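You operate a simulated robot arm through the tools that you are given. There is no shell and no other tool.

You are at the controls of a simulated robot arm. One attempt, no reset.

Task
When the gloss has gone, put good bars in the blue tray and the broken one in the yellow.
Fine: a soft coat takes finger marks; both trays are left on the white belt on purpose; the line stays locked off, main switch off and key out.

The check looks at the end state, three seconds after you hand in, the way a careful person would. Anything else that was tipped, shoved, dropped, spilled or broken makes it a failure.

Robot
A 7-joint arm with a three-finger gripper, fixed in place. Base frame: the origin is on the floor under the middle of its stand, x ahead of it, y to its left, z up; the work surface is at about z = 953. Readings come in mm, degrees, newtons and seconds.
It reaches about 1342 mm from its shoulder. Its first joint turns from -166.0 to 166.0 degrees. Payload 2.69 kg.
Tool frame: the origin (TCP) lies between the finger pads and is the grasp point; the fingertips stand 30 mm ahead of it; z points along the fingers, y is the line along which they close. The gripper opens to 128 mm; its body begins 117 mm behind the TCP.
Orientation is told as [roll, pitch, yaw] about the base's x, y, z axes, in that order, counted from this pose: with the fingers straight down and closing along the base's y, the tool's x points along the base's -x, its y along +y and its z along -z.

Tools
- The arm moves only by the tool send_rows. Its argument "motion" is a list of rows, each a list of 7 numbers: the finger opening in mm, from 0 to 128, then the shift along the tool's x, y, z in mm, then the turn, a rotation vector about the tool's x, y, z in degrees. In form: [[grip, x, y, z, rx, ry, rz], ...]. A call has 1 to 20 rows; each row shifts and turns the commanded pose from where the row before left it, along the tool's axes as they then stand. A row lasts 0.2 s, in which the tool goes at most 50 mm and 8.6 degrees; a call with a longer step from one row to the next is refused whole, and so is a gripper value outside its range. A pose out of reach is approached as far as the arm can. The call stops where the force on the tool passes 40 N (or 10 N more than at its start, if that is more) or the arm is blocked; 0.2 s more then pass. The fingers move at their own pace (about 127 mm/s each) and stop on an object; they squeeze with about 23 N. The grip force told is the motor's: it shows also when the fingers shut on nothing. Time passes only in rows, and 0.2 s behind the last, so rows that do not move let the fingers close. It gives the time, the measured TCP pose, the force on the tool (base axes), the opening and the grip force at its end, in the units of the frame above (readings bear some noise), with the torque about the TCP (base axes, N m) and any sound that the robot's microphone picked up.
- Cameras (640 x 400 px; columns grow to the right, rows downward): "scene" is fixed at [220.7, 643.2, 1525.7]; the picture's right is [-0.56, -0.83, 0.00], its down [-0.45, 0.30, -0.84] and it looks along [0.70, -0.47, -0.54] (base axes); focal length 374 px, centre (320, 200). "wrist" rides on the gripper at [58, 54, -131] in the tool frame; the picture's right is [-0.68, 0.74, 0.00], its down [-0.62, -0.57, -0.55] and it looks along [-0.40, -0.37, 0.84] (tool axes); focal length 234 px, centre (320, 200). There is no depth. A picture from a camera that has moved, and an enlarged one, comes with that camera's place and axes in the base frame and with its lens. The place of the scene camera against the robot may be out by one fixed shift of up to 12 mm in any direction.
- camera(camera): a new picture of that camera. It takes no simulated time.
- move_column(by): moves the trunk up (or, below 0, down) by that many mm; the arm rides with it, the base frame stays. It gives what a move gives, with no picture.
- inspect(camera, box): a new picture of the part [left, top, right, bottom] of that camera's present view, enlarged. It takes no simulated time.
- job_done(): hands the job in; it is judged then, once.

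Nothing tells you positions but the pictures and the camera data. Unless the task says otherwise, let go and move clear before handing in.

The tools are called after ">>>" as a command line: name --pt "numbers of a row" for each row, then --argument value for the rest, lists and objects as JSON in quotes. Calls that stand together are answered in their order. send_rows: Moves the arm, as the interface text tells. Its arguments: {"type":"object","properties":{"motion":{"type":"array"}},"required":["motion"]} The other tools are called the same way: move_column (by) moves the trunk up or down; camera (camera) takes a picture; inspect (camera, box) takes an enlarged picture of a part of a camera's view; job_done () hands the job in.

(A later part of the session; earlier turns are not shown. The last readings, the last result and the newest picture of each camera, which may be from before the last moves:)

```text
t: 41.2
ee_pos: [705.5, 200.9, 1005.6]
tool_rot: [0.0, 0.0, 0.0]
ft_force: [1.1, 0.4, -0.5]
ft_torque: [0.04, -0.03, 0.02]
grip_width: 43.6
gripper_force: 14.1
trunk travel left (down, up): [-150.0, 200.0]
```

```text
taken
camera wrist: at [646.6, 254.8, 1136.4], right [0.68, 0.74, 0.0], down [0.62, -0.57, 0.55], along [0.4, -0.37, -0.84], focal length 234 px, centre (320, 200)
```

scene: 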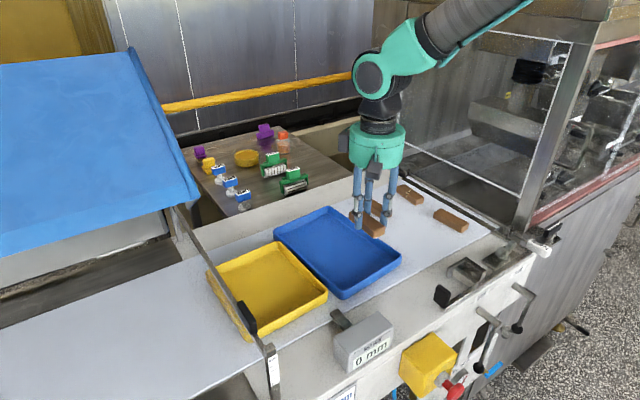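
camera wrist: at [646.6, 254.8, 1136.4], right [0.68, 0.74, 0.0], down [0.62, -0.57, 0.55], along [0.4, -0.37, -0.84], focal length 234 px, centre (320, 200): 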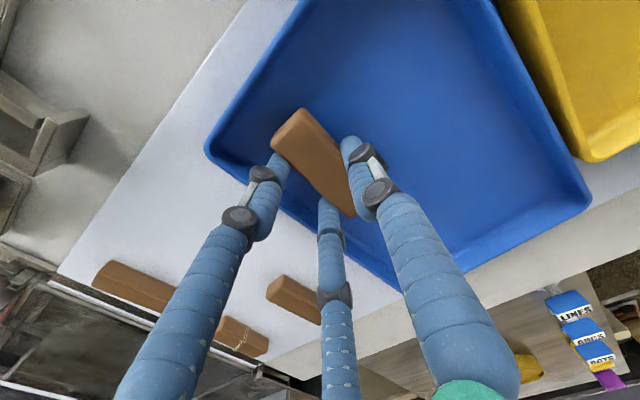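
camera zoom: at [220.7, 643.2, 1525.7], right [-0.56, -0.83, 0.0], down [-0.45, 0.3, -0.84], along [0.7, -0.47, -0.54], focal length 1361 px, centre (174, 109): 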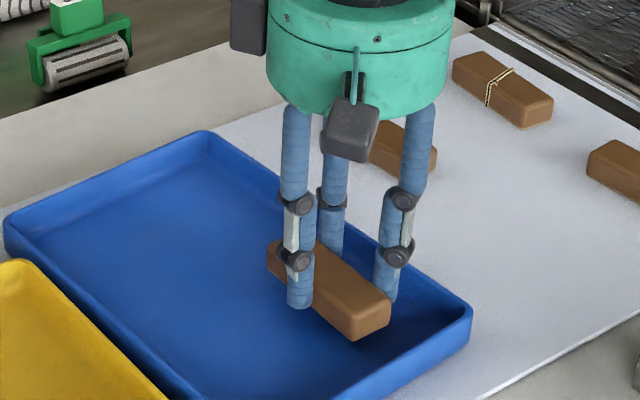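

Descent is clean so far. Before lowering further I'll check how far the back fingers are from the tray wall.

>>> inspect --camera "wrist" --box '[200, 90, 410, 290]'

>>> inspect --camera "scene" --box '[340, 200, 410, 270]'

```text
2.00 times, centred on (305, 190) of wrist
camera zoom: at [646.6, 254.8, 1136.4], right [0.68, 0.74, 0.0], down [0.62, -0.57, 0.55], along [0.4, -0.37, -0.84], focal length 468 px, centre (350, 220)
```

zoom: 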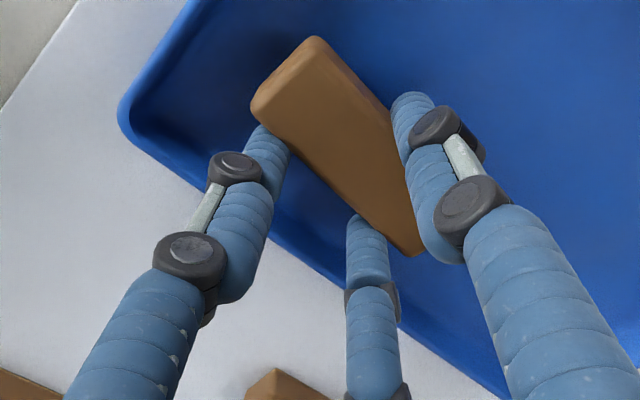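

```text
5.71 times, centred on (375, 235) of scene
camera zoom: at [220.7, 643.2, 1525.7], right [-0.56, -0.83, 0.0], down [-0.45, 0.3, -0.84], along [0.7, -0.47, -0.54], focal length 2138 px, centre (6, 0)
```

zoom: 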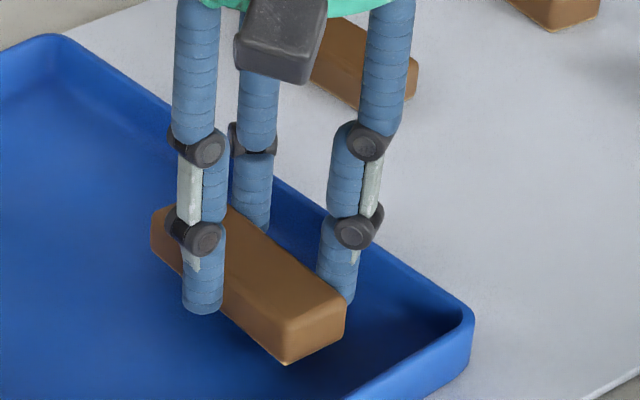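

The back fingers are about 14 mm from the wall. I'll lower slowly and watch the vertical force for contact.

>>> send_rows --pt "10 0 0 6 0 0 0" --pt "10 0 0 5 0 0 0" --pt "10 0 0 2 0 0 0" --pt "10 0 0 0 0 0 0"

>>> inspect --camera "scene" --box '[340, 200, 410, 270]'

```text
t: 42.2
ee_pos: [704.6, 203.5, 994.1]
tool_rot: [-0.1, -0.1, 0.0]
ft_force: [-0.2, -1.9, 14.1]
ft_torque: [0.06, -0.12, -0.02]
grip_width: 43.4
gripper_force: 14.2
trunk travel left (down, up): [-150.0, 200.0]
```

```text
5.71 times, centred on (375, 235) of scene
camera zoom: at [220.7, 643.2, 1525.7], right [-0.56, -0.83, 0.0], down [-0.45, 0.3, -0.84], along [0.7, -0.47, -0.54], focal length 2138 px, centre (6, 0)
```

zoom: 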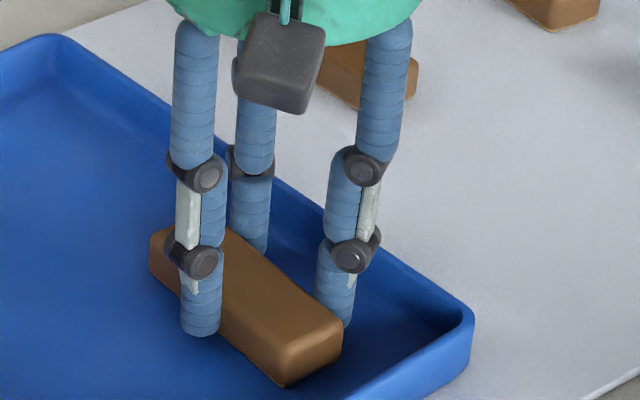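

The bar is on the tray floor (14 N at TCP z≈994, so the floor is about 7 mm above the belt). I'll ease up 1 mm to take off the load, then open just enough to let go.

>>> send_rows --pt "10 0 0 -1 0 0 0" --pt "44 0 0 0 0 0 0" --pt "48 0 0 0 0 0 0" --pt "52 0 0 0 0 0 0" --pt "56 0 0 0 0 0 0" --pt "58 0 0 0 0 0 0" --pt "58 0 0 0 0 0 0"

>>> inspect --camera "scene" --box '[340, 200, 410, 270]'

>>> inspect --camera "wrist" --box '[200, 90, 410, 290]'

```text
t: 43.8
ee_pos: [704.8, 203.2, 994.7]
tool_rot: [0.0, 0.1, 0.1]
ft_force: [-0.5, 0.5, -0.3]
ft_torque: [0.03, -0.01, -0.01]
grip_width: 58.2
gripper_force: 0.2
trunk travel left (down, up): [-150.0, 200.0]
```

```text
5.71 times, centred on (375, 235) of scene
camera zoom: at [220.7, 643.2, 1525.7], right [-0.56, -0.83, 0.0], down [-0.45, 0.3, -0.84], along [0.7, -0.47, -0.54], focal length 2138 px, centre (6, 0)
```

zoom: 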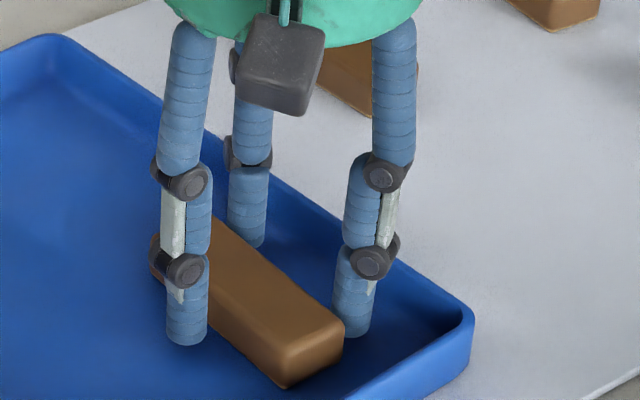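

```text
2.00 times, centred on (305, 190) of wrist
camera zoom: at [645.9, 255.3, 1124.7], right [0.68, 0.74, 0.0], down [0.62, -0.57, 0.55], along [0.4, -0.37, -0.84], focal length 468 px, centre (350, 220)
```

zoom: 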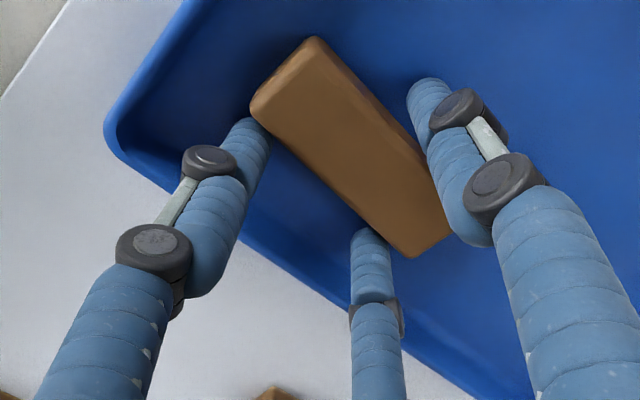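

Bar 2 is released and flat in the blue tray. I'll rise straight up and go to bar 1, near (818, 64).

>>> send_rows --pt "58 0 0 -15 0 0 0" --pt "58 0 0 -35 0 0 0" --pt "58 0 0 -40 0 0 0" --pt "70 -22.6 -29 -8 0 0 0" --pt "90 -22.6 -29 -8 0 0 0" --pt "90 -22.6 -29 -8 0 0 0" --pt "90 -22.6 -29 -8 0 0 0" --pt "90 -22.6 -29 -8 0 0 0" --pt "90 0 0 0 0 0 0"

>>> camera --camera "wrist"

>>> camera --camera "scene"

```text
t: 45.8
ee_pos: [815.6, 56.2, 1123.0]
tool_rot: [0.0, 0.0, 0.0]
ft_force: [0.9, 0.0, 0.7]
ft_torque: [0.04, 0.04, -0.01]
grip_width: 90.0
gripper_force: 0.1
trunk travel left (down, up): [-150.0, 200.0]
```

```text
taken
camera wrist: at [758.2, 109.0, 1254.3], right [0.68, 0.74, 0.0], down [0.62, -0.57, 0.55], along [0.4, -0.37, -0.84], focal length 234 px, centre (320, 200)
```

wrist: 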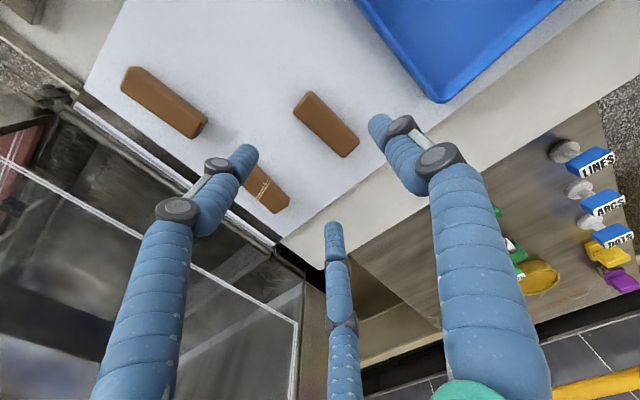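

```text
taken
```

scene: 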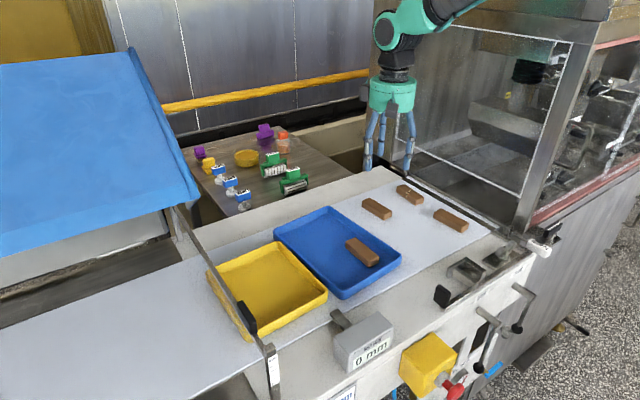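

>>> inspect --camera "wrist" --box '[280, 80, 376, 170]'

>>> inspect --camera "wrist" --box '[230, 150, 310, 225]'

>>> inspect --camera "wrist" --box '[110, 55, 220, 150]'

```text
4.44 times, centred on (328, 125) of wrist
camera zoom: at [758.2, 109.0, 1254.3], right [0.68, 0.74, 0.0], down [0.62, -0.57, 0.55], along [0.4, -0.37, -0.84], focal length 1041 px, centre (284, 533)
```

zoom: 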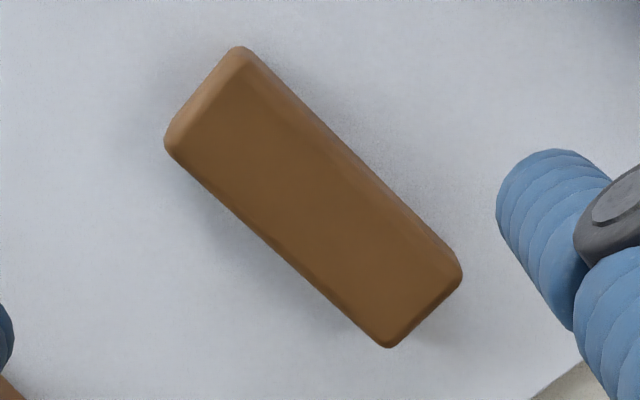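

```text
5.33 times, centred on (270, 188) of wrist
camera zoom: at [758.2, 109.0, 1254.3], right [0.68, 0.74, 0.0], down [0.62, -0.57, 0.55], along [0.4, -0.37, -0.84], focal length 1249 px, centre (587, 267)
```

zoom: 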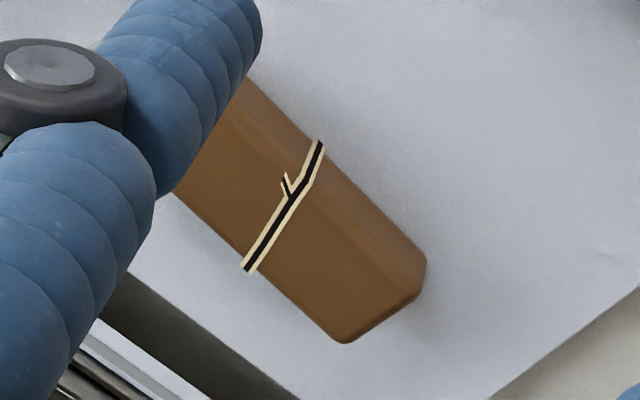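

```text
4.21 times, centred on (165, 102) of wrist
camera zoom: at [758.2, 109.0, 1254.3], right [0.68, 0.74, 0.0], down [0.62, -0.57, 0.55], along [0.4, -0.37, -0.84], focal length 986 px, centre (973, 610)
```

zoom: 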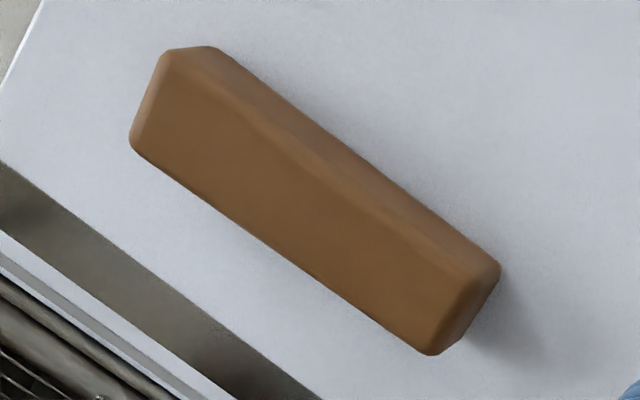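

Bar 1 is centred at about (824, 61), yawed about +4°. I'll turn the gripper to match, line up, and come down part way.

>>> send_rows --pt "90 -7.6 -2.9 20 0 0 0" --pt "90 0 0 20 0 0 -4" --pt "90 0 0 35 0 0 0" --pt "90 0 0 35 0 0 0" --pt "90 0 0 0 0 0 0"

>>> inspect --camera "wrist" --box '[200, 70, 440, 270]'

>>> inspect --camera "scene" --box '[340, 130, 450, 230]'

```text
t: 47.0
ee_pos: [825.9, 55.2, 1010.8]
tool_rot: [0.0, -0.1, 4.0]
ft_force: [0.6, 0.8, 0.3]
ft_torque: [0.02, 0.03, 0.02]
grip_width: 89.9
gripper_force: 0.1
trunk travel left (down, up): [-150.0, 200.0]
```

```text
2.00 times, centred on (320, 170) of wrist
camera zoom: at [763.9, 103.2, 1142.4], right [0.62, 0.78, 0.0], down [0.65, -0.52, 0.55], along [0.43, -0.34, -0.84], focal length 468 px, centre (320, 260)
```

zoom: 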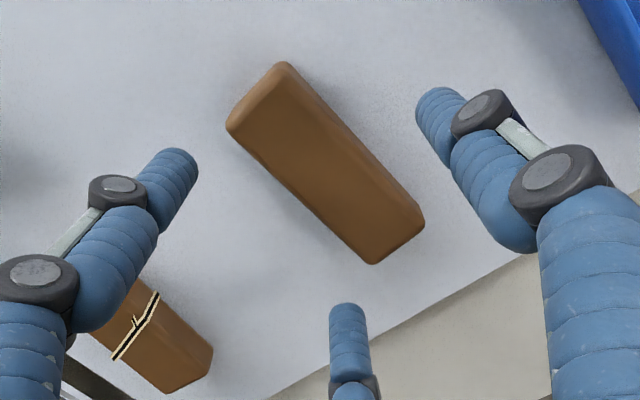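

```text
4.00 times, centred on (395, 180) of scene
camera zoom: at [220.7, 643.2, 1525.7], right [-0.56, -0.83, 0.0], down [-0.45, 0.3, -0.84], along [0.7, -0.47, -0.54], focal length 1497 px, centre (20, 280)
```

zoom: 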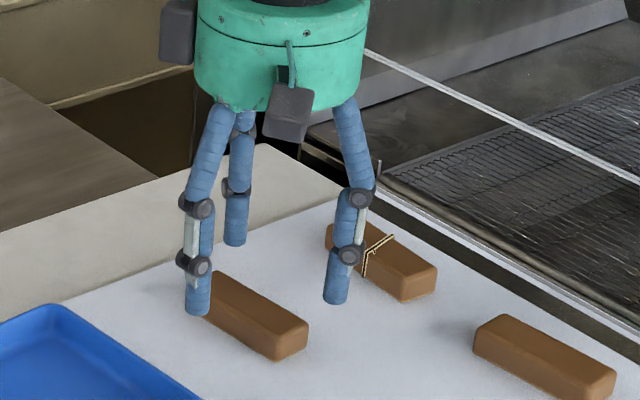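

Aligned with clearance all round. I'll come down to grip height and close.

>>> send_rows --pt "90 0 0 13 0 0 0" --pt "90 0 0 13 0 0 0" --pt "80 0 0 0 0 0 0" --pt "70 0 0 0 0 0 0" --pt "62 0 0 0 0 0 0" --pt "55 0 0 0 0 0 0" --pt "50 0 0 0 0 0 0" --pt "46 0 0 0 0 0 0" --pt "42 0 0 0 0 0 0" --pt "36 0 0 0 0 0 0" --pt "28 0 0 0 0 0 0" --pt "18 0 0 0 0 0 0" --pt "10 0 0 0 0 0 0" --pt "10 0 0 0 0 0 0"

>>> inspect --camera "wrist" --box '[200, 70, 440, 270]'

>>> inspect --camera "scene" --box '[340, 150, 440, 240]'

```text
t: 50.0
ee_pos: [824.5, 55.1, 987.9]
tool_rot: [0.0, 0.0, 4.0]
ft_force: [0.5, -0.4, 0.3]
ft_torque: [-0.01, -0.01, -0.01]
grip_width: 43.6
gripper_force: 13.9
trunk travel left (down, up): [-150.0, 200.0]
```

```text
2.00 times, centred on (320, 170) of wrist
camera zoom: at [762.1, 103.6, 1118.8], right [0.62, 0.78, 0.0], down [0.65, -0.52, 0.55], along [0.43, -0.34, -0.84], focal length 468 px, centre (320, 260)
```

zoom: 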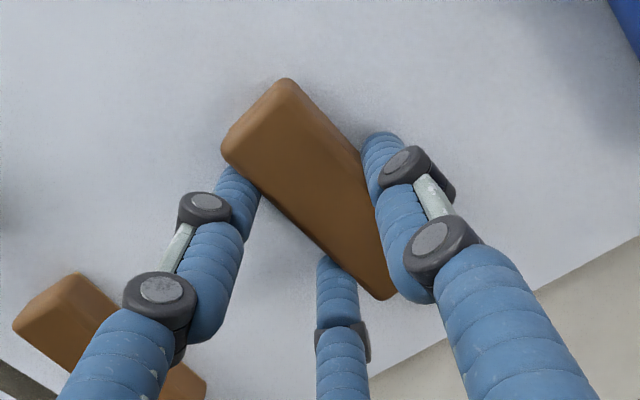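

```text
4.44 times, centred on (390, 195) of scene
camera zoom: at [220.7, 643.2, 1525.7], right [-0.56, -0.83, 0.0], down [-0.45, 0.3, -0.84], along [0.7, -0.47, -0.54], focal length 1663 px, centre (9, 222)
```

zoom: 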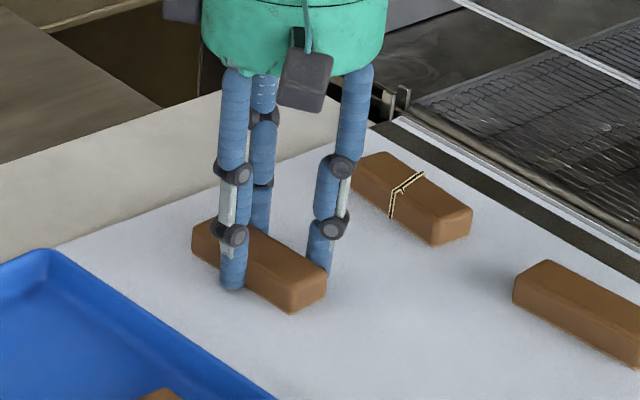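

Bar 1 is gripped. I'll lift it and carry it to the blue tray at about (815, 222), beside the first bar.

>>> send_rows --pt "10 0 0 -5 0 0 0" --pt "10 0 0 -10 0 0 0" --pt "10 0 0 -25 0 0 0" --pt "10 0 0 -30 0 0 0" --pt "10 0 0 -30 0 0 0" --pt "10 0 25 0 0 0 0" --pt "10 0 40 0 0 0 0" --pt "10 -1 40 0 0 0 0" --pt "10 -1 35 0 0 0 0" --pt "10 0 20 0 0 0 0" --pt "10 0 0 0 0 0 0"

>>> camera --camera "wrist"

>>> inspect --camera "scene" --box '[260, 150, 420, 310]'

```text
t: 52.4
ee_pos: [816.5, 215.6, 1088.3]
tool_rot: [-0.1, 0.0, 4.0]
ft_force: [0.5, 0.1, 0.5]
ft_torque: [-0.01, -0.01, -0.03]
grip_width: 43.5
gripper_force: 13.9
trunk travel left (down, up): [-150.0, 200.0]
```

```text
taken
camera wrist: at [754.6, 264.0, 1219.3], right [0.62, 0.78, 0.0], down [0.65, -0.52, 0.55], along [0.43, -0.34, -0.84], focal length 234 px, centre (320, 200)
```

wrist: 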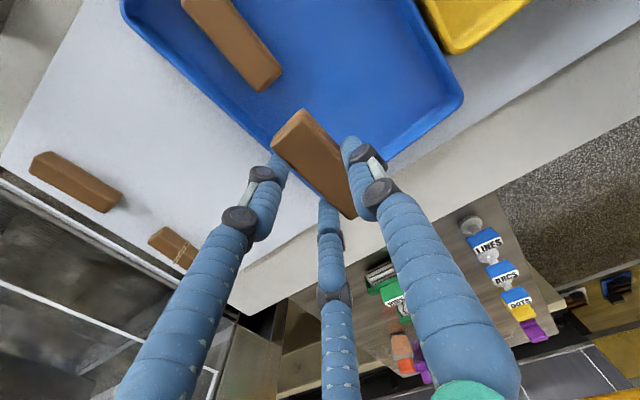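

```text
2.50 times, centred on (340, 230) of scene
camera zoom: at [220.7, 643.2, 1525.7], right [-0.56, -0.83, 0.0], down [-0.45, 0.3, -0.84], along [0.7, -0.47, -0.54], focal length 936 px, centre (270, 125)
```

zoom: 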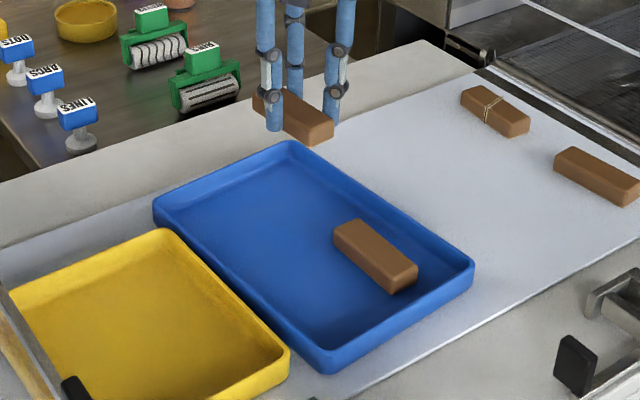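

Bar 1 is over its spot, clear of the first bar. I'll lower in stages.

>>> send_rows --pt "10 0 0 30 0 0 0" --pt "10 0 0 30 0 0 0" --pt "10 0 0 15 0 0 0" --pt "10 0 0 7 0 0 0" --pt "10 0 0 0 0 0 0"

>>> inspect --camera "wrist" --box '[200, 60, 440, 260]'

>>> inspect --camera "scene" --box '[290, 160, 400, 260]'

```text
t: 53.6
ee_pos: [815.7, 212.4, 1005.1]
tool_rot: [-0.1, 0.0, 4.0]
ft_force: [0.1, -0.3, -0.3]
ft_torque: [0.02, 0.02, 0.05]
grip_width: 43.5
gripper_force: 14.0
trunk travel left (down, up): [-150.0, 200.0]
```

```text
2.00 times, centred on (320, 160) of wrist
camera zoom: at [753.3, 260.6, 1136.8], right [0.62, 0.78, 0.0], down [0.65, -0.52, 0.55], along [0.43, -0.34, -0.84], focal length 468 px, centre (320, 280)
```

zoom: 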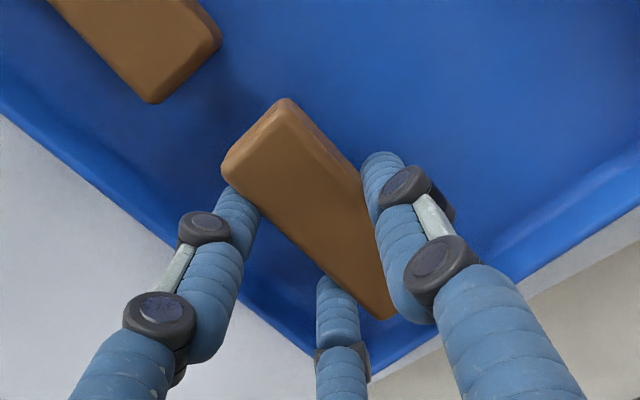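

```text
4.00 times, centred on (345, 210) of scene
camera zoom: at [220.7, 643.2, 1525.7], right [-0.56, -0.83, 0.0], down [-0.45, 0.3, -0.84], along [0.7, -0.47, -0.54], focal length 1497 px, centre (220, 160)
```

zoom: 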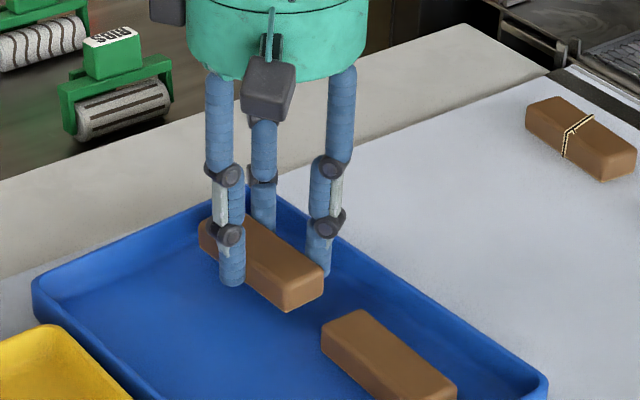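

Clear of all walls. I'll make the slow final descent to the tray floor, which should come at z≈994–995.

>>> send_rows --pt "10 0 0 5 0 0 0" --pt "10 0 0 3 0 0 0" --pt "10 0 0 2 0 0 0" --pt "10 0 0 0 0 0 0"

```text
t: 54.6
ee_pos: [816.2, 212.2, 995.8]
tool_rot: [0.0, 0.1, 4.0]
ft_force: [0.4, -0.6, 0.1]
ft_torque: [0.0, 0.0, 0.03]
grip_width: 43.6
gripper_force: 14.1
trunk travel left (down, up): [-150.0, 200.0]
```

>>> send_rows --pt "10 0 0 1 0 0 0" --pt "10 0 0 0 0 0 0"

```text
t: 55.2
ee_pos: [815.8, 212.3, 994.9]
tool_rot: [0.0, 0.1, 4.0]
ft_force: [0.4, -0.6, -0.4]
ft_torque: [0.02, 0.0, 0.0]
grip_width: 43.4
gripper_force: 14.1
trunk travel left (down, up): [-150.0, 200.0]
```

There's no contact yet at z≈995, so I'll go another millimetre.

>>> send_rows --pt "10 0 0 1 0 0 0" --pt "10 0 0 0 0 0 0"

>>> inspect --camera "scene" --box '[310, 180, 390, 250]'

```text
t: 55.8
ee_pos: [815.7, 213.9, 993.0]
tool_rot: [0.0, 0.0, 4.0]
ft_force: [-0.3, -0.1, 1.1]
ft_torque: [0.04, 0.01, 0.0]
grip_width: 43.4
gripper_force: 13.6
trunk travel left (down, up): [-150.0, 200.0]
```

```text
5.71 times, centred on (350, 215) of scene
camera zoom: at [220.7, 643.2, 1525.7], right [-0.56, -0.83, 0.0], down [-0.45, 0.3, -0.84], along [0.7, -0.47, -0.54], focal length 2138 px, centre (149, 114)
```

zoom: 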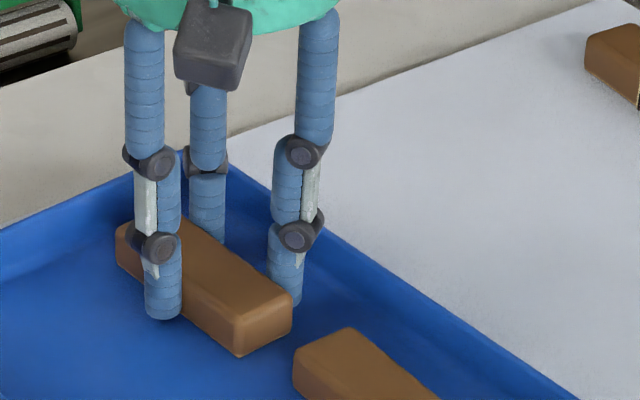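

>>> send_rows --pt "10 0 0 1 0 0 0" --pt "10 0 0 0 0 0 0"

```text
t: 56.4
ee_pos: [817.2, 213.4, 992.9]
tool_rot: [0.0, -0.1, 4.1]
ft_force: [-1.6, -1.4, 8.3]
ft_torque: [0.08, 0.2, -0.01]
grip_width: 43.7
gripper_force: 14.1
trunk travel left (down, up): [-150.0, 200.0]
```

The bar has touched down (8 N). I'll ease up half a millimetre, open enough to release, and rise.

>>> send_rows --pt "10 0 0 -0.5 0 0 0" --pt "44 0 0 0 0 0 0" --pt "48 0 0 0 0 0 0" --pt "52 0 0 0 0 0 0" --pt "56 0 0 0 0 0 0" --pt "58 0 0 0 0 0 0" --pt "58 0 0 0 0 0 0"

>>> inspect --camera "scene" --box '[310, 180, 390, 250]'

>>> inspect --camera "wrist" --box '[200, 60, 440, 260]'

```text
t: 58.0
ee_pos: [816.1, 213.2, 990.8]
tool_rot: [0.0, 0.0, 3.9]
ft_force: [0.6, -0.2, -0.1]
ft_torque: [0.01, 0.0, 0.02]
grip_width: 57.8
gripper_force: 0.0
trunk travel left (down, up): [-150.0, 200.0]
```

```text
5.71 times, centred on (350, 215) of scene
camera zoom: at [220.7, 643.2, 1525.7], right [-0.56, -0.83, 0.0], down [-0.45, 0.3, -0.84], along [0.7, -0.47, -0.54], focal length 2138 px, centre (149, 114)
```

zoom: 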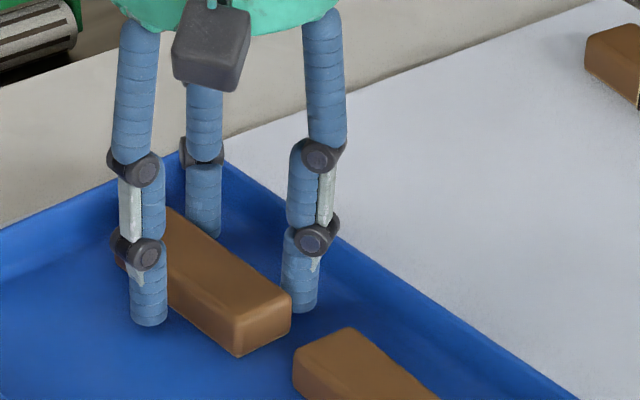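

```text
2.00 times, centred on (320, 160) of wrist
camera zoom: at [754.1, 262.2, 1123.4], right [0.62, 0.78, 0.0], down [0.65, -0.52, 0.55], along [0.43, -0.34, -0.84], focal length 468 px, centre (320, 280)
```

zoom: 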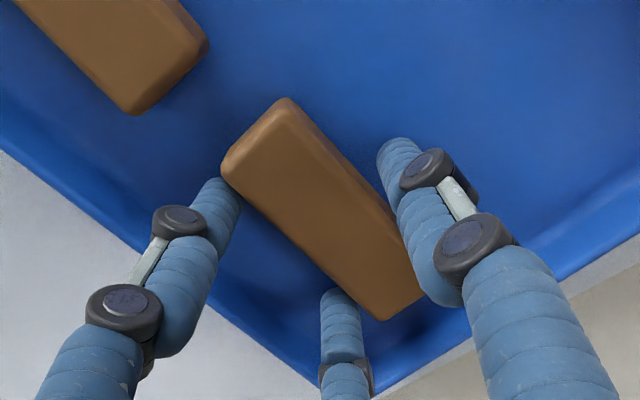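

Bar 1 is released flat in the blue tray. I'll rise, square the gripper again, and move to hover over bar 3, near (673, -59).

>>> send_rows --pt "58 0 0 -15 0 0 0" --pt "58 0 0 -40 0 0 0" --pt "58 0 0 -45 0 0 0" --pt "58 0 0 -28 0 0 4" --pt "70 17.9 -35 0 0 0 0" --pt "80 17.9 -35 0 0 0 0" --pt "90 17.9 -35 0 0 0 0" --pt "90 17.9 -35 0 0 0 0" --pt "90 17.9 -35 0 0 0 0" --pt "90 17.9 -35 0 0 0 0" --pt "90 17.9 -35 0 0 0 0" --pt "90 17.7 -35 0 0 0 0" --pt "90 0 0 0 0 0 0"

>>> camera --camera "wrist"

>>> camera --camera "scene"

>>> inspect --camera "wrist" --box '[280, 80, 376, 170]'

```text
t: 60.8
ee_pos: [674.5, -68.7, 1123.4]
tool_rot: [-0.1, 0.0, 0.0]
ft_force: [0.4, -1.3, -0.5]
ft_torque: [0.05, -0.02, 0.02]
grip_width: 90.0
gripper_force: 0.0
trunk travel left (down, up): [-150.0, 200.0]
```

```text
taken
camera wrist: at [615.7, -16.6, 1254.2], right [0.68, 0.74, 0.0], down [0.62, -0.57, 0.55], along [0.4, -0.37, -0.84], focal length 234 px, centre (320, 200)
```

wrist: 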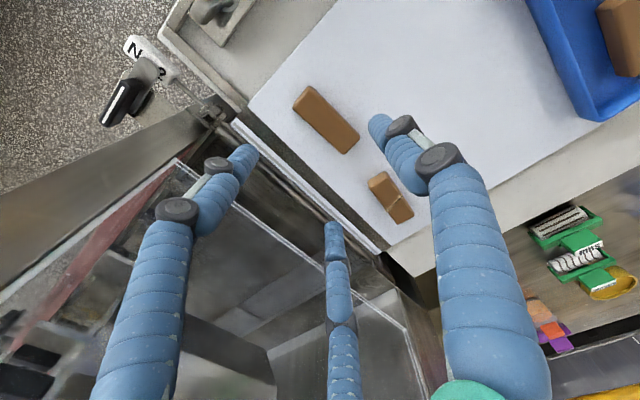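

```text
taken
```

scene: 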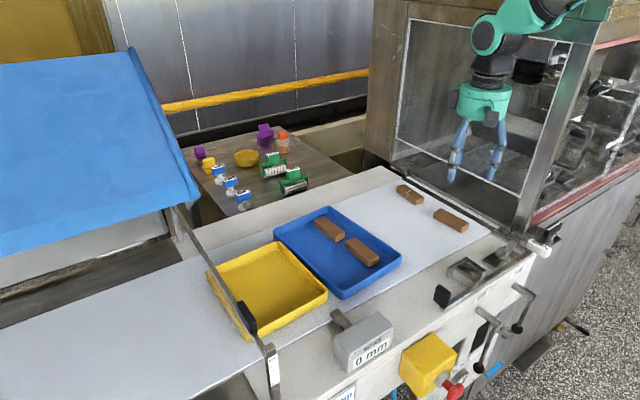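

```text
4.44 times, centred on (328, 125) of wrist
camera zoom: at [615.7, -16.6, 1254.2], right [0.68, 0.74, 0.0], down [0.62, -0.57, 0.55], along [0.4, -0.37, -0.84], focal length 1041 px, centre (284, 533)
```

zoom: 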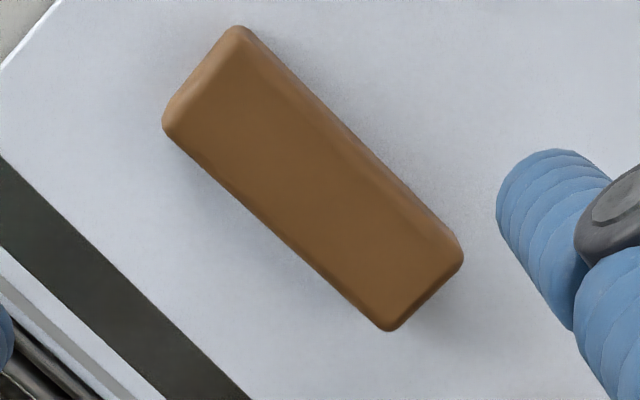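

Both good bars lie properly in the blue tray. Bar 3 is centred at about (678, -61), yaw about +4°. The gripper body would reach y≈-150 against the glass at y≈-185, so there's room, and I'll go down part way.

>>> send_rows --pt "90 -4.3 0.3 20 0 0 0" --pt "90 0 0 20 0 0 -4.2" --pt "90 0 0 35 0 0 0" --pt "90 0 0 35 0 0 0" --pt "90 0 0 0 0 0 0"

>>> inspect --camera "wrist" --box '[200, 70, 440, 270]'

>>> inspect --camera "scene" --box '[380, 100, 540, 250]'

```text
t: 62.0
ee_pos: [674.8, -64.1, 1010.5]
tool_rot: [-0.1, 0.0, 4.3]
ft_force: [0.7, -0.8, 0.0]
ft_torque: [-0.01, 0.04, 0.01]
grip_width: 89.8
gripper_force: 0.0
trunk travel left (down, up): [-150.0, 200.0]
```

```text
2.00 times, centred on (320, 170) of wrist
camera zoom: at [613.3, -15.5, 1142.2], right [0.62, 0.78, 0.0], down [0.66, -0.52, 0.55], along [0.43, -0.34, -0.84], focal length 468 px, centre (320, 260)
```

zoom: 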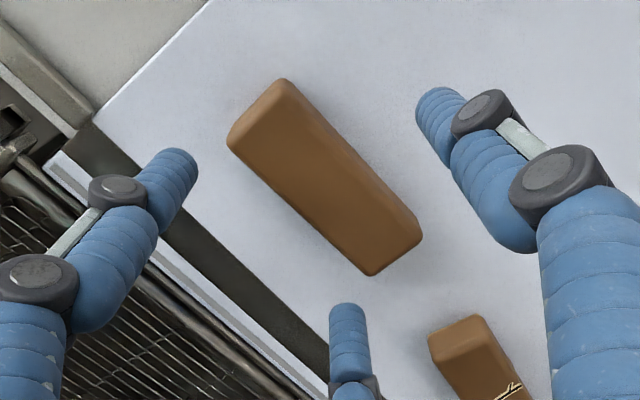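

```text
2.67 times, centred on (460, 175) of scene
camera zoom: at [220.7, 643.2, 1525.7], right [-0.56, -0.83, 0.0], down [-0.45, 0.3, -0.84], along [0.7, -0.47, -0.54], focal length 998 px, centre (-53, 267)
```

zoom: 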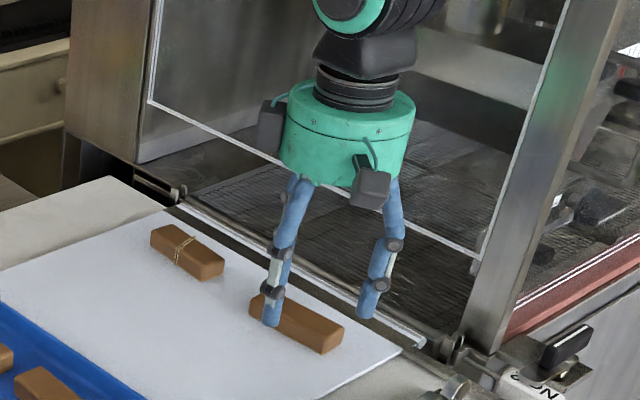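

The pose reads about 5 mm off what I commanded in y. I'll let it settle and re-measure before going lower.

>>> send_rows --pt "90 0 0 0 0 0 0" --pt "90 0 0 0 0 0 0" --pt "90 0 0 0 0 0 0"

>>> inspect --camera "wrist" --box '[200, 70, 440, 270]'

>>> inspect --camera "wrist" --box '[300, 100, 420, 212]'

>>> inspect --camera "scene" --box '[380, 0, 640, 200]'

```text
t: 62.8
ee_pos: [674.6, -63.9, 1011.7]
tool_rot: [-0.1, -0.1, 4.3]
ft_force: [-0.2, 0.3, 0.1]
ft_torque: [0.02, 0.02, -0.01]
grip_width: 90.0
gripper_force: 0.1
trunk travel left (down, up): [-150.0, 200.0]
```

```text
2.00 times, centred on (320, 170) of wrist
camera zoom: at [612.9, -15.4, 1142.7], right [0.62, 0.78, 0.0], down [0.66, -0.52, 0.55], along [0.43, -0.34, -0.84], focal length 468 px, centre (320, 260)
```

zoom: 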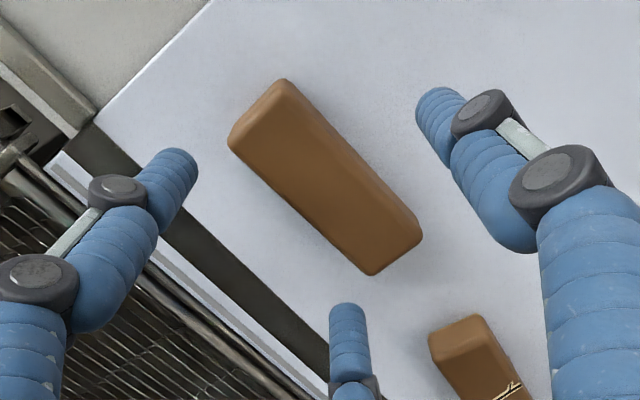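

```text
3.57 times, centred on (360, 156) of wrist
camera zoom: at [612.9, -15.4, 1142.7], right [0.62, 0.78, 0.0], down [0.66, -0.52, 0.55], along [0.43, -0.34, -0.84], focal length 836 px, centre (177, 357)
```

zoom: 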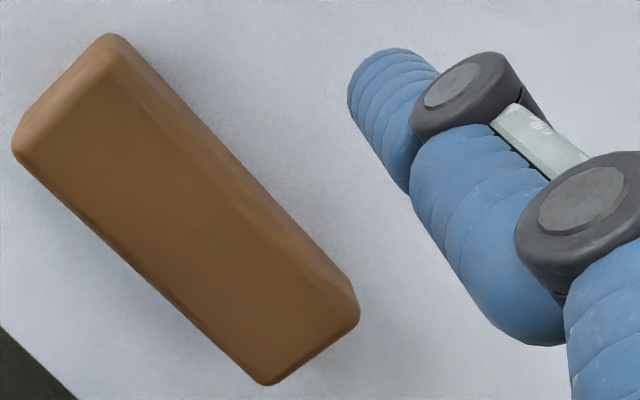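

```text
2.00 times, centred on (510, 100) of scene
camera zoom: at [220.7, 643.2, 1525.7], right [-0.56, -0.83, 0.0], down [-0.45, 0.3, -0.84], along [0.7, -0.47, -0.54], focal length 748 px, centre (-60, 400)
```

zoom: 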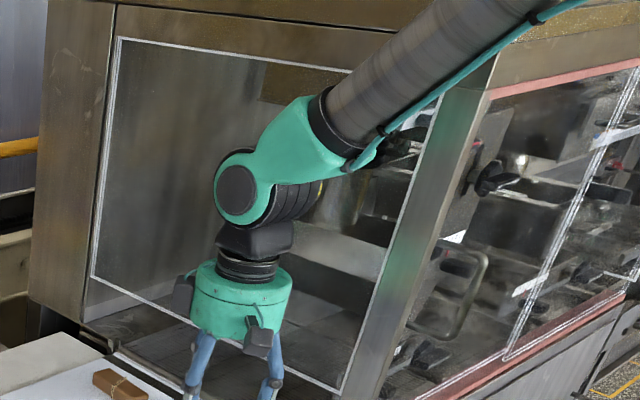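

The arm has settled about (4, -5) mm short of target. The bar re-measures at (678.4, -61.1), so I'll correct and verify.

>>> send_rows --pt "90 -3.6 -5.2 0 0 0 0" --pt "90 0 0 0 0 0 0" --pt "90 0 0 0 0 0 0"

>>> inspect --camera "wrist" --box '[200, 70, 440, 270]'

```text
t: 63.6
ee_pos: [680.4, -68.6, 1012.0]
tool_rot: [0.0, 0.0, 4.1]
ft_force: [-0.6, 1.1, -0.7]
ft_torque: [-0.03, 0.02, 0.0]
grip_width: 89.8
gripper_force: 0.1
trunk travel left (down, up): [-150.0, 200.0]
```

```text
2.00 times, centred on (320, 170) of wrist
camera zoom: at [617.3, -21.2, 1142.9], right [0.62, 0.78, 0.0], down [0.66, -0.52, 0.55], along [0.43, -0.34, -0.84], focal length 468 px, centre (320, 260)
```

zoom: 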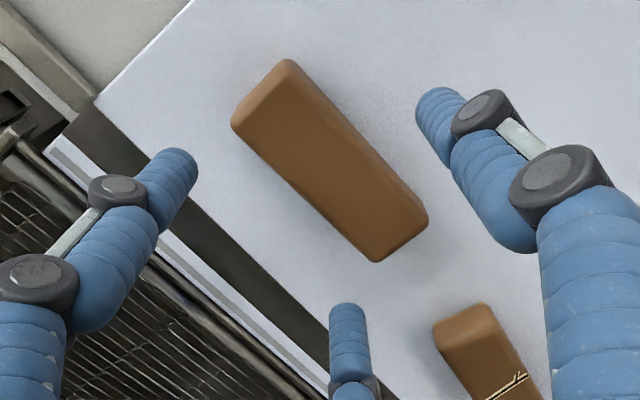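

That matches the bar 1 approach closely. I'll descend and close.

>>> send_rows --pt "90 0 0 12 0 0 0" --pt "90 0 0 12 0 0 0" --pt "80 0 0 0 0 0 0" --pt "70 0 0 0 0 0 0" --pt "62 0 0 0 0 0 0" --pt "55 0 0 0 0 0 0" --pt "50 0 0 0 0 0 0" --pt "46 0 0 0 0 0 0" --pt "42 0 0 0 0 0 0" --pt "36 0 0 0 0 0 0" --pt "28 0 0 0 0 0 0" --pt "18 0 0 0 0 0 0" --pt "10 0 0 0 0 0 0" --pt "10 0 0 0 0 0 0"

>>> inspect --camera "wrist" --box '[200, 70, 440, 270]'

>>> inspect --camera "scene" --box '[390, 150, 500, 250]'

```text
t: 66.6
ee_pos: [680.8, -70.2, 986.2]
tool_rot: [0.0, 0.0, 4.2]
ft_force: [0.0, -0.4, 0.0]
ft_torque: [-0.03, -0.02, -0.01]
grip_width: 43.6
gripper_force: 14.3
trunk travel left (down, up): [-150.0, 200.0]
```

```text
2.00 times, centred on (320, 170) of wrist
camera zoom: at [617.8, -22.2, 1118.3], right [0.62, 0.78, 0.0], down [0.66, -0.52, 0.55], along [0.43, -0.34, -0.84], focal length 468 px, centre (320, 260)
```

zoom: 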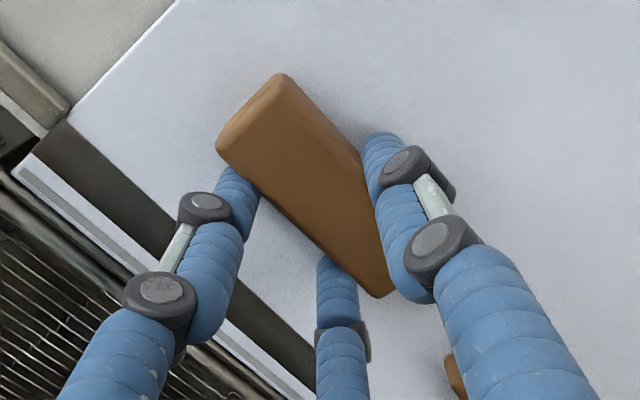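

```text
4.00 times, centred on (445, 200) of scene
camera zoom: at [220.7, 643.2, 1525.7], right [-0.56, -0.83, 0.0], down [-0.45, 0.3, -0.84], along [0.7, -0.47, -0.54], focal length 1497 px, centre (-180, 200)
```

zoom: 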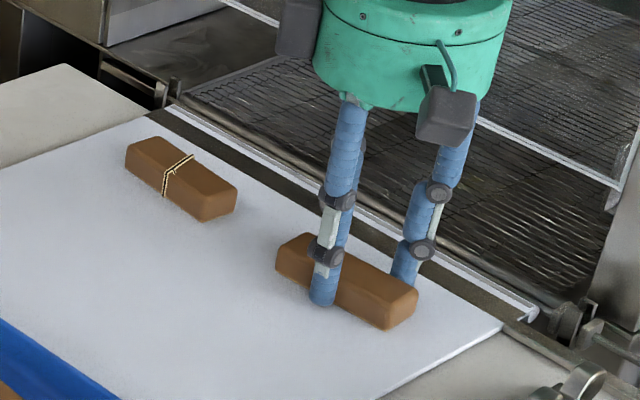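

Bar 3 is gripped. I'll lift it clear and carry it to the back-middle of the blue tray at about (754, 287).

>>> send_rows --pt "10 0 0 -5 0 0 0" --pt "10 0 0 -10 0 0 0" --pt "10 0 0 -25 0 0 0" --pt "10 0 0 -30 0 0 0" --pt "10 0 0 -35 0 0 0" --pt "10 -11.2 30 0 0 0 0" --pt "10 -11.2 40 0 0 0 0" --pt "10 -11.3 40 0 0 0 0" --pt "10 -11.3 40 0 0 0 0" --pt "10 -11.3 40 0 0 0 0" --pt "10 -11.3 40 0 0 0 0" --pt "10 -11.2 40 0 0 0 0" --pt "10 -11.2 40 0 0 0 0" --pt "10 -11.2 32 0 0 0 0" --pt "10 0 0 0 0 0 0" --pt "10 0 0 0 0 0 0" --pt "10 0 0 0 0 0 0"

>>> camera --camera "wrist"

>>> camera --camera "scene"

```text
t: 70.2
ee_pos: [758.7, 280.2, 1093.2]
tool_rot: [0.0, 0.1, 4.1]
ft_force: [-0.3, 0.7, 0.2]
ft_torque: [0.03, 0.0, -0.02]
grip_width: 43.6
gripper_force: 13.8
trunk travel left (down, up): [-150.0, 200.0]
```

```text
taken
camera wrist: at [696.3, 327.7, 1224.5], right [0.62, 0.78, 0.0], down [0.66, -0.52, 0.55], along [0.43, -0.34, -0.84], focal length 234 px, centre (320, 200)
```

wrist: 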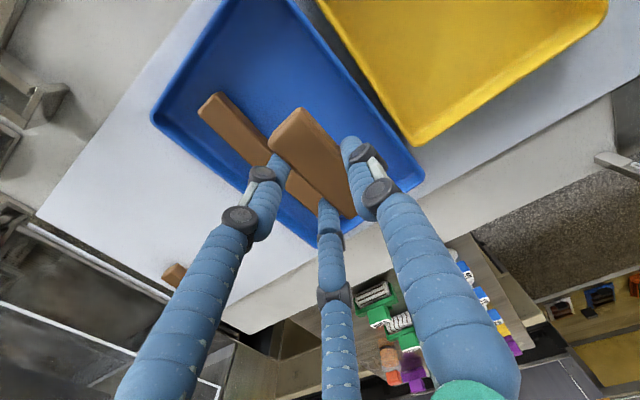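

```text
taken
```

scene: 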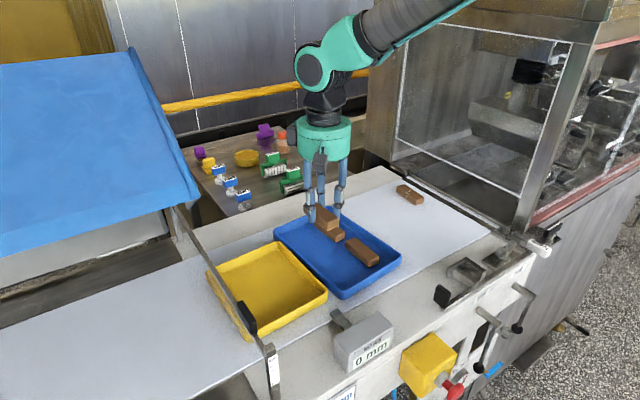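

Bar 3 is over the back half of the tray. I'll zoom in to confirm the fingers won't land on the two placed bars.

>>> inspect --camera "wrist" --box '[140, 50, 440, 260]'

>>> inspect --camera "scene" --box '[265, 170, 415, 310]'

```text
1.90 times, centred on (290, 155) of wrist
camera zoom: at [696.3, 327.7, 1224.5], right [0.62, 0.78, 0.0], down [0.66, -0.52, 0.55], along [0.43, -0.34, -0.84], focal length 446 px, centre (377, 286)
```

zoom: 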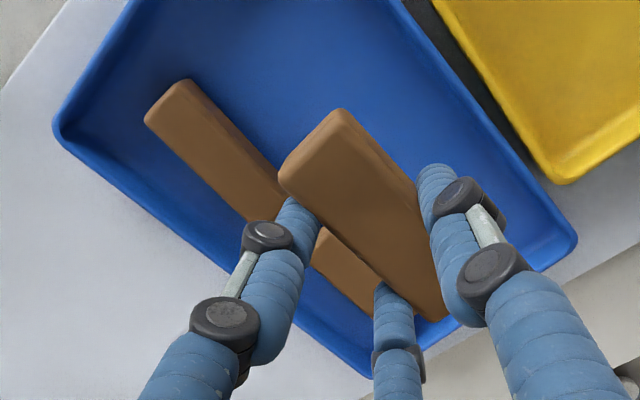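

```text
2.86 times, centred on (340, 240) of scene
camera zoom: at [220.7, 643.2, 1525.7], right [-0.56, -0.83, 0.0], down [-0.45, 0.3, -0.84], along [0.7, -0.47, -0.54], focal length 1069 px, centre (263, 86)
```

zoom: 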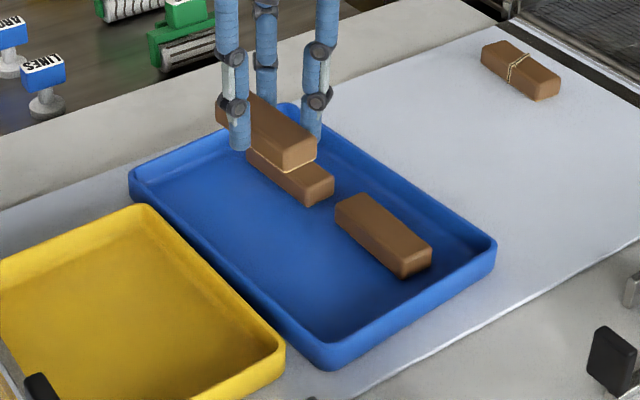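

The two placed bars reach y≈226 and 237, and the tray's far rim is at y≈335. I'll shift 8 mm toward -y to even out the clearances, then lower in stages.

>>> send_rows --pt "10 2.6 -7.8 0 0 0 0" --pt "10 0 0 30 0 0 0" --pt "10 0 0 30 0 0 0" --pt "10 0 0 18 0 0 0" --pt "10 0 0 10 0 0 0" --pt "10 0 0 0 0 0 0" --pt "10 0 0 0 0 0 0"

>>> inspect --camera "wrist" --box '[140, 50, 440, 260]'

>>> inspect --camera "scene" --box '[280, 180, 400, 290]'

```text
t: 71.8
ee_pos: [756.3, 270.1, 1002.1]
tool_rot: [0.0, 0.0, 4.1]
ft_force: [-0.5, 0.4, -0.6]
ft_torque: [-0.03, 0.02, 0.02]
grip_width: 43.4
gripper_force: 13.7
trunk travel left (down, up): [-150.0, 200.0]
```

```text
1.90 times, centred on (290, 155) of wrist
camera zoom: at [692.7, 318.7, 1133.3], right [0.62, 0.78, 0.0], down [0.66, -0.52, 0.55], along [0.43, -0.34, -0.84], focal length 446 px, centre (377, 286)
```

zoom: 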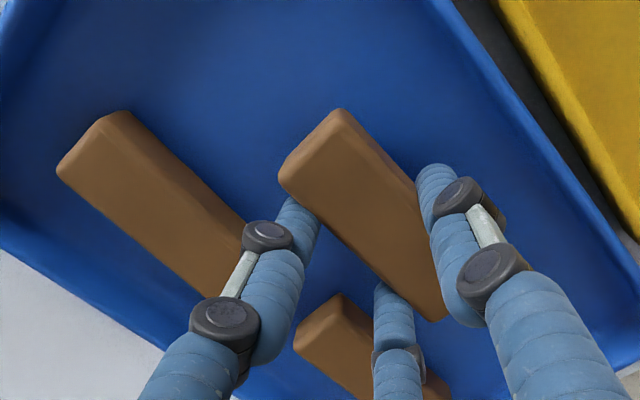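

```text
3.64 times, centred on (340, 235) of scene
camera zoom: at [220.7, 643.2, 1525.7], right [-0.56, -0.83, 0.0], down [-0.45, 0.3, -0.84], along [0.7, -0.47, -0.54], focal length 1361 px, centre (247, 73)
```

zoom: 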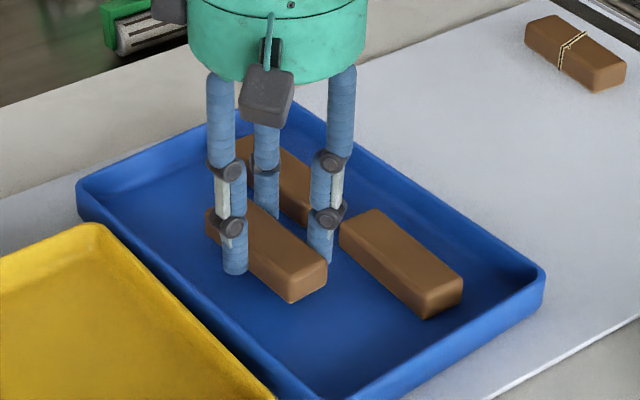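

Clearances look fine. Now the slow final descent.

>>> send_rows --pt "10 0 0 4 0 0 0" --pt "10 0 0 2 0 0 0" --pt "10 0 0 1 0 0 0" --pt "10 0 0 0 0 0 0"

```text
t: 72.8
ee_pos: [756.3, 271.3, 996.0]
tool_rot: [-0.1, 0.0, 4.1]
ft_force: [-1.3, -0.1, -1.1]
ft_torque: [0.01, -0.01, -0.01]
grip_width: 43.8
gripper_force: 13.7
trunk travel left (down, up): [-150.0, 200.0]
```

>>> send_rows --pt "10 0 0 1 0 0 0" --pt "10 0 0 0 0 0 0"

>>> send_rows --pt "10 0 0 1 0 0 0" --pt "10 0 0 0 0 0 0"

```text
t: 73.4
ee_pos: [756.1, 270.1, 994.4]
tool_rot: [0.0, 0.0, 4.2]
ft_force: [0.0, 1.2, -0.3]
ft_torque: [0.02, 0.0, -0.02]
grip_width: 43.5
gripper_force: 14.4
trunk travel left (down, up): [-150.0, 200.0]
```

```text
t: 74.0
ee_pos: [755.0, 269.5, 993.2]
tool_rot: [-0.1, 0.0, 4.2]
ft_force: [0.0, -0.1, -0.1]
ft_torque: [-0.01, -0.01, 0.0]
grip_width: 43.8
gripper_force: 13.8
trunk travel left (down, up): [-150.0, 200.0]
```

No contact yet at z≈993, so I'll go on a millimetre at a time.

>>> send_rows --pt "10 0 0 1 0 0 0" --pt "10 0 0 0 0 0 0"

```text
t: 74.6
ee_pos: [754.3, 269.7, 992.5]
tool_rot: [0.0, 0.0, 4.2]
ft_force: [-0.3, -0.6, 1.6]
ft_torque: [0.0, 0.02, 0.0]
grip_width: 43.7
gripper_force: 14.2
trunk travel left (down, up): [-150.0, 200.0]
```

>>> send_rows --pt "10 0 0 0.7 0 0 0" --pt "10 0 0 0 0 0 0"

>>> inspect --camera "scene" --box '[300, 190, 390, 270]'

```text
t: 75.2
ee_pos: [754.8, 269.5, 990.6]
tool_rot: [0.1, 0.1, 4.2]
ft_force: [0.0, 0.7, 1.5]
ft_torque: [0.04, 0.01, -0.04]
grip_width: 43.5
gripper_force: 13.9
trunk travel left (down, up): [-150.0, 200.0]
```

```text
5.00 times, centred on (345, 230) of scene
camera zoom: at [220.7, 643.2, 1525.7], right [-0.56, -0.83, 0.0], down [-0.45, 0.3, -0.84], along [0.7, -0.47, -0.54], focal length 1871 px, centre (195, 50)
```

zoom: 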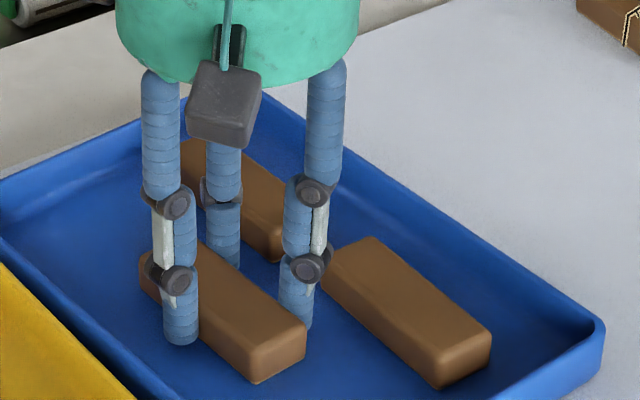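

>>> send_rows --pt "10 0 0 0.7 0 0 0" --pt "10 0 0 0 0 0 0"

```text
t: 75.8
ee_pos: [755.7, 270.5, 991.0]
tool_rot: [0.0, 0.0, 4.2]
ft_force: [-2.1, 0.1, 5.6]
ft_torque: [0.08, 0.09, 0.02]
grip_width: 43.5
gripper_force: 14.2
trunk travel left (down, up): [-150.0, 200.0]
```

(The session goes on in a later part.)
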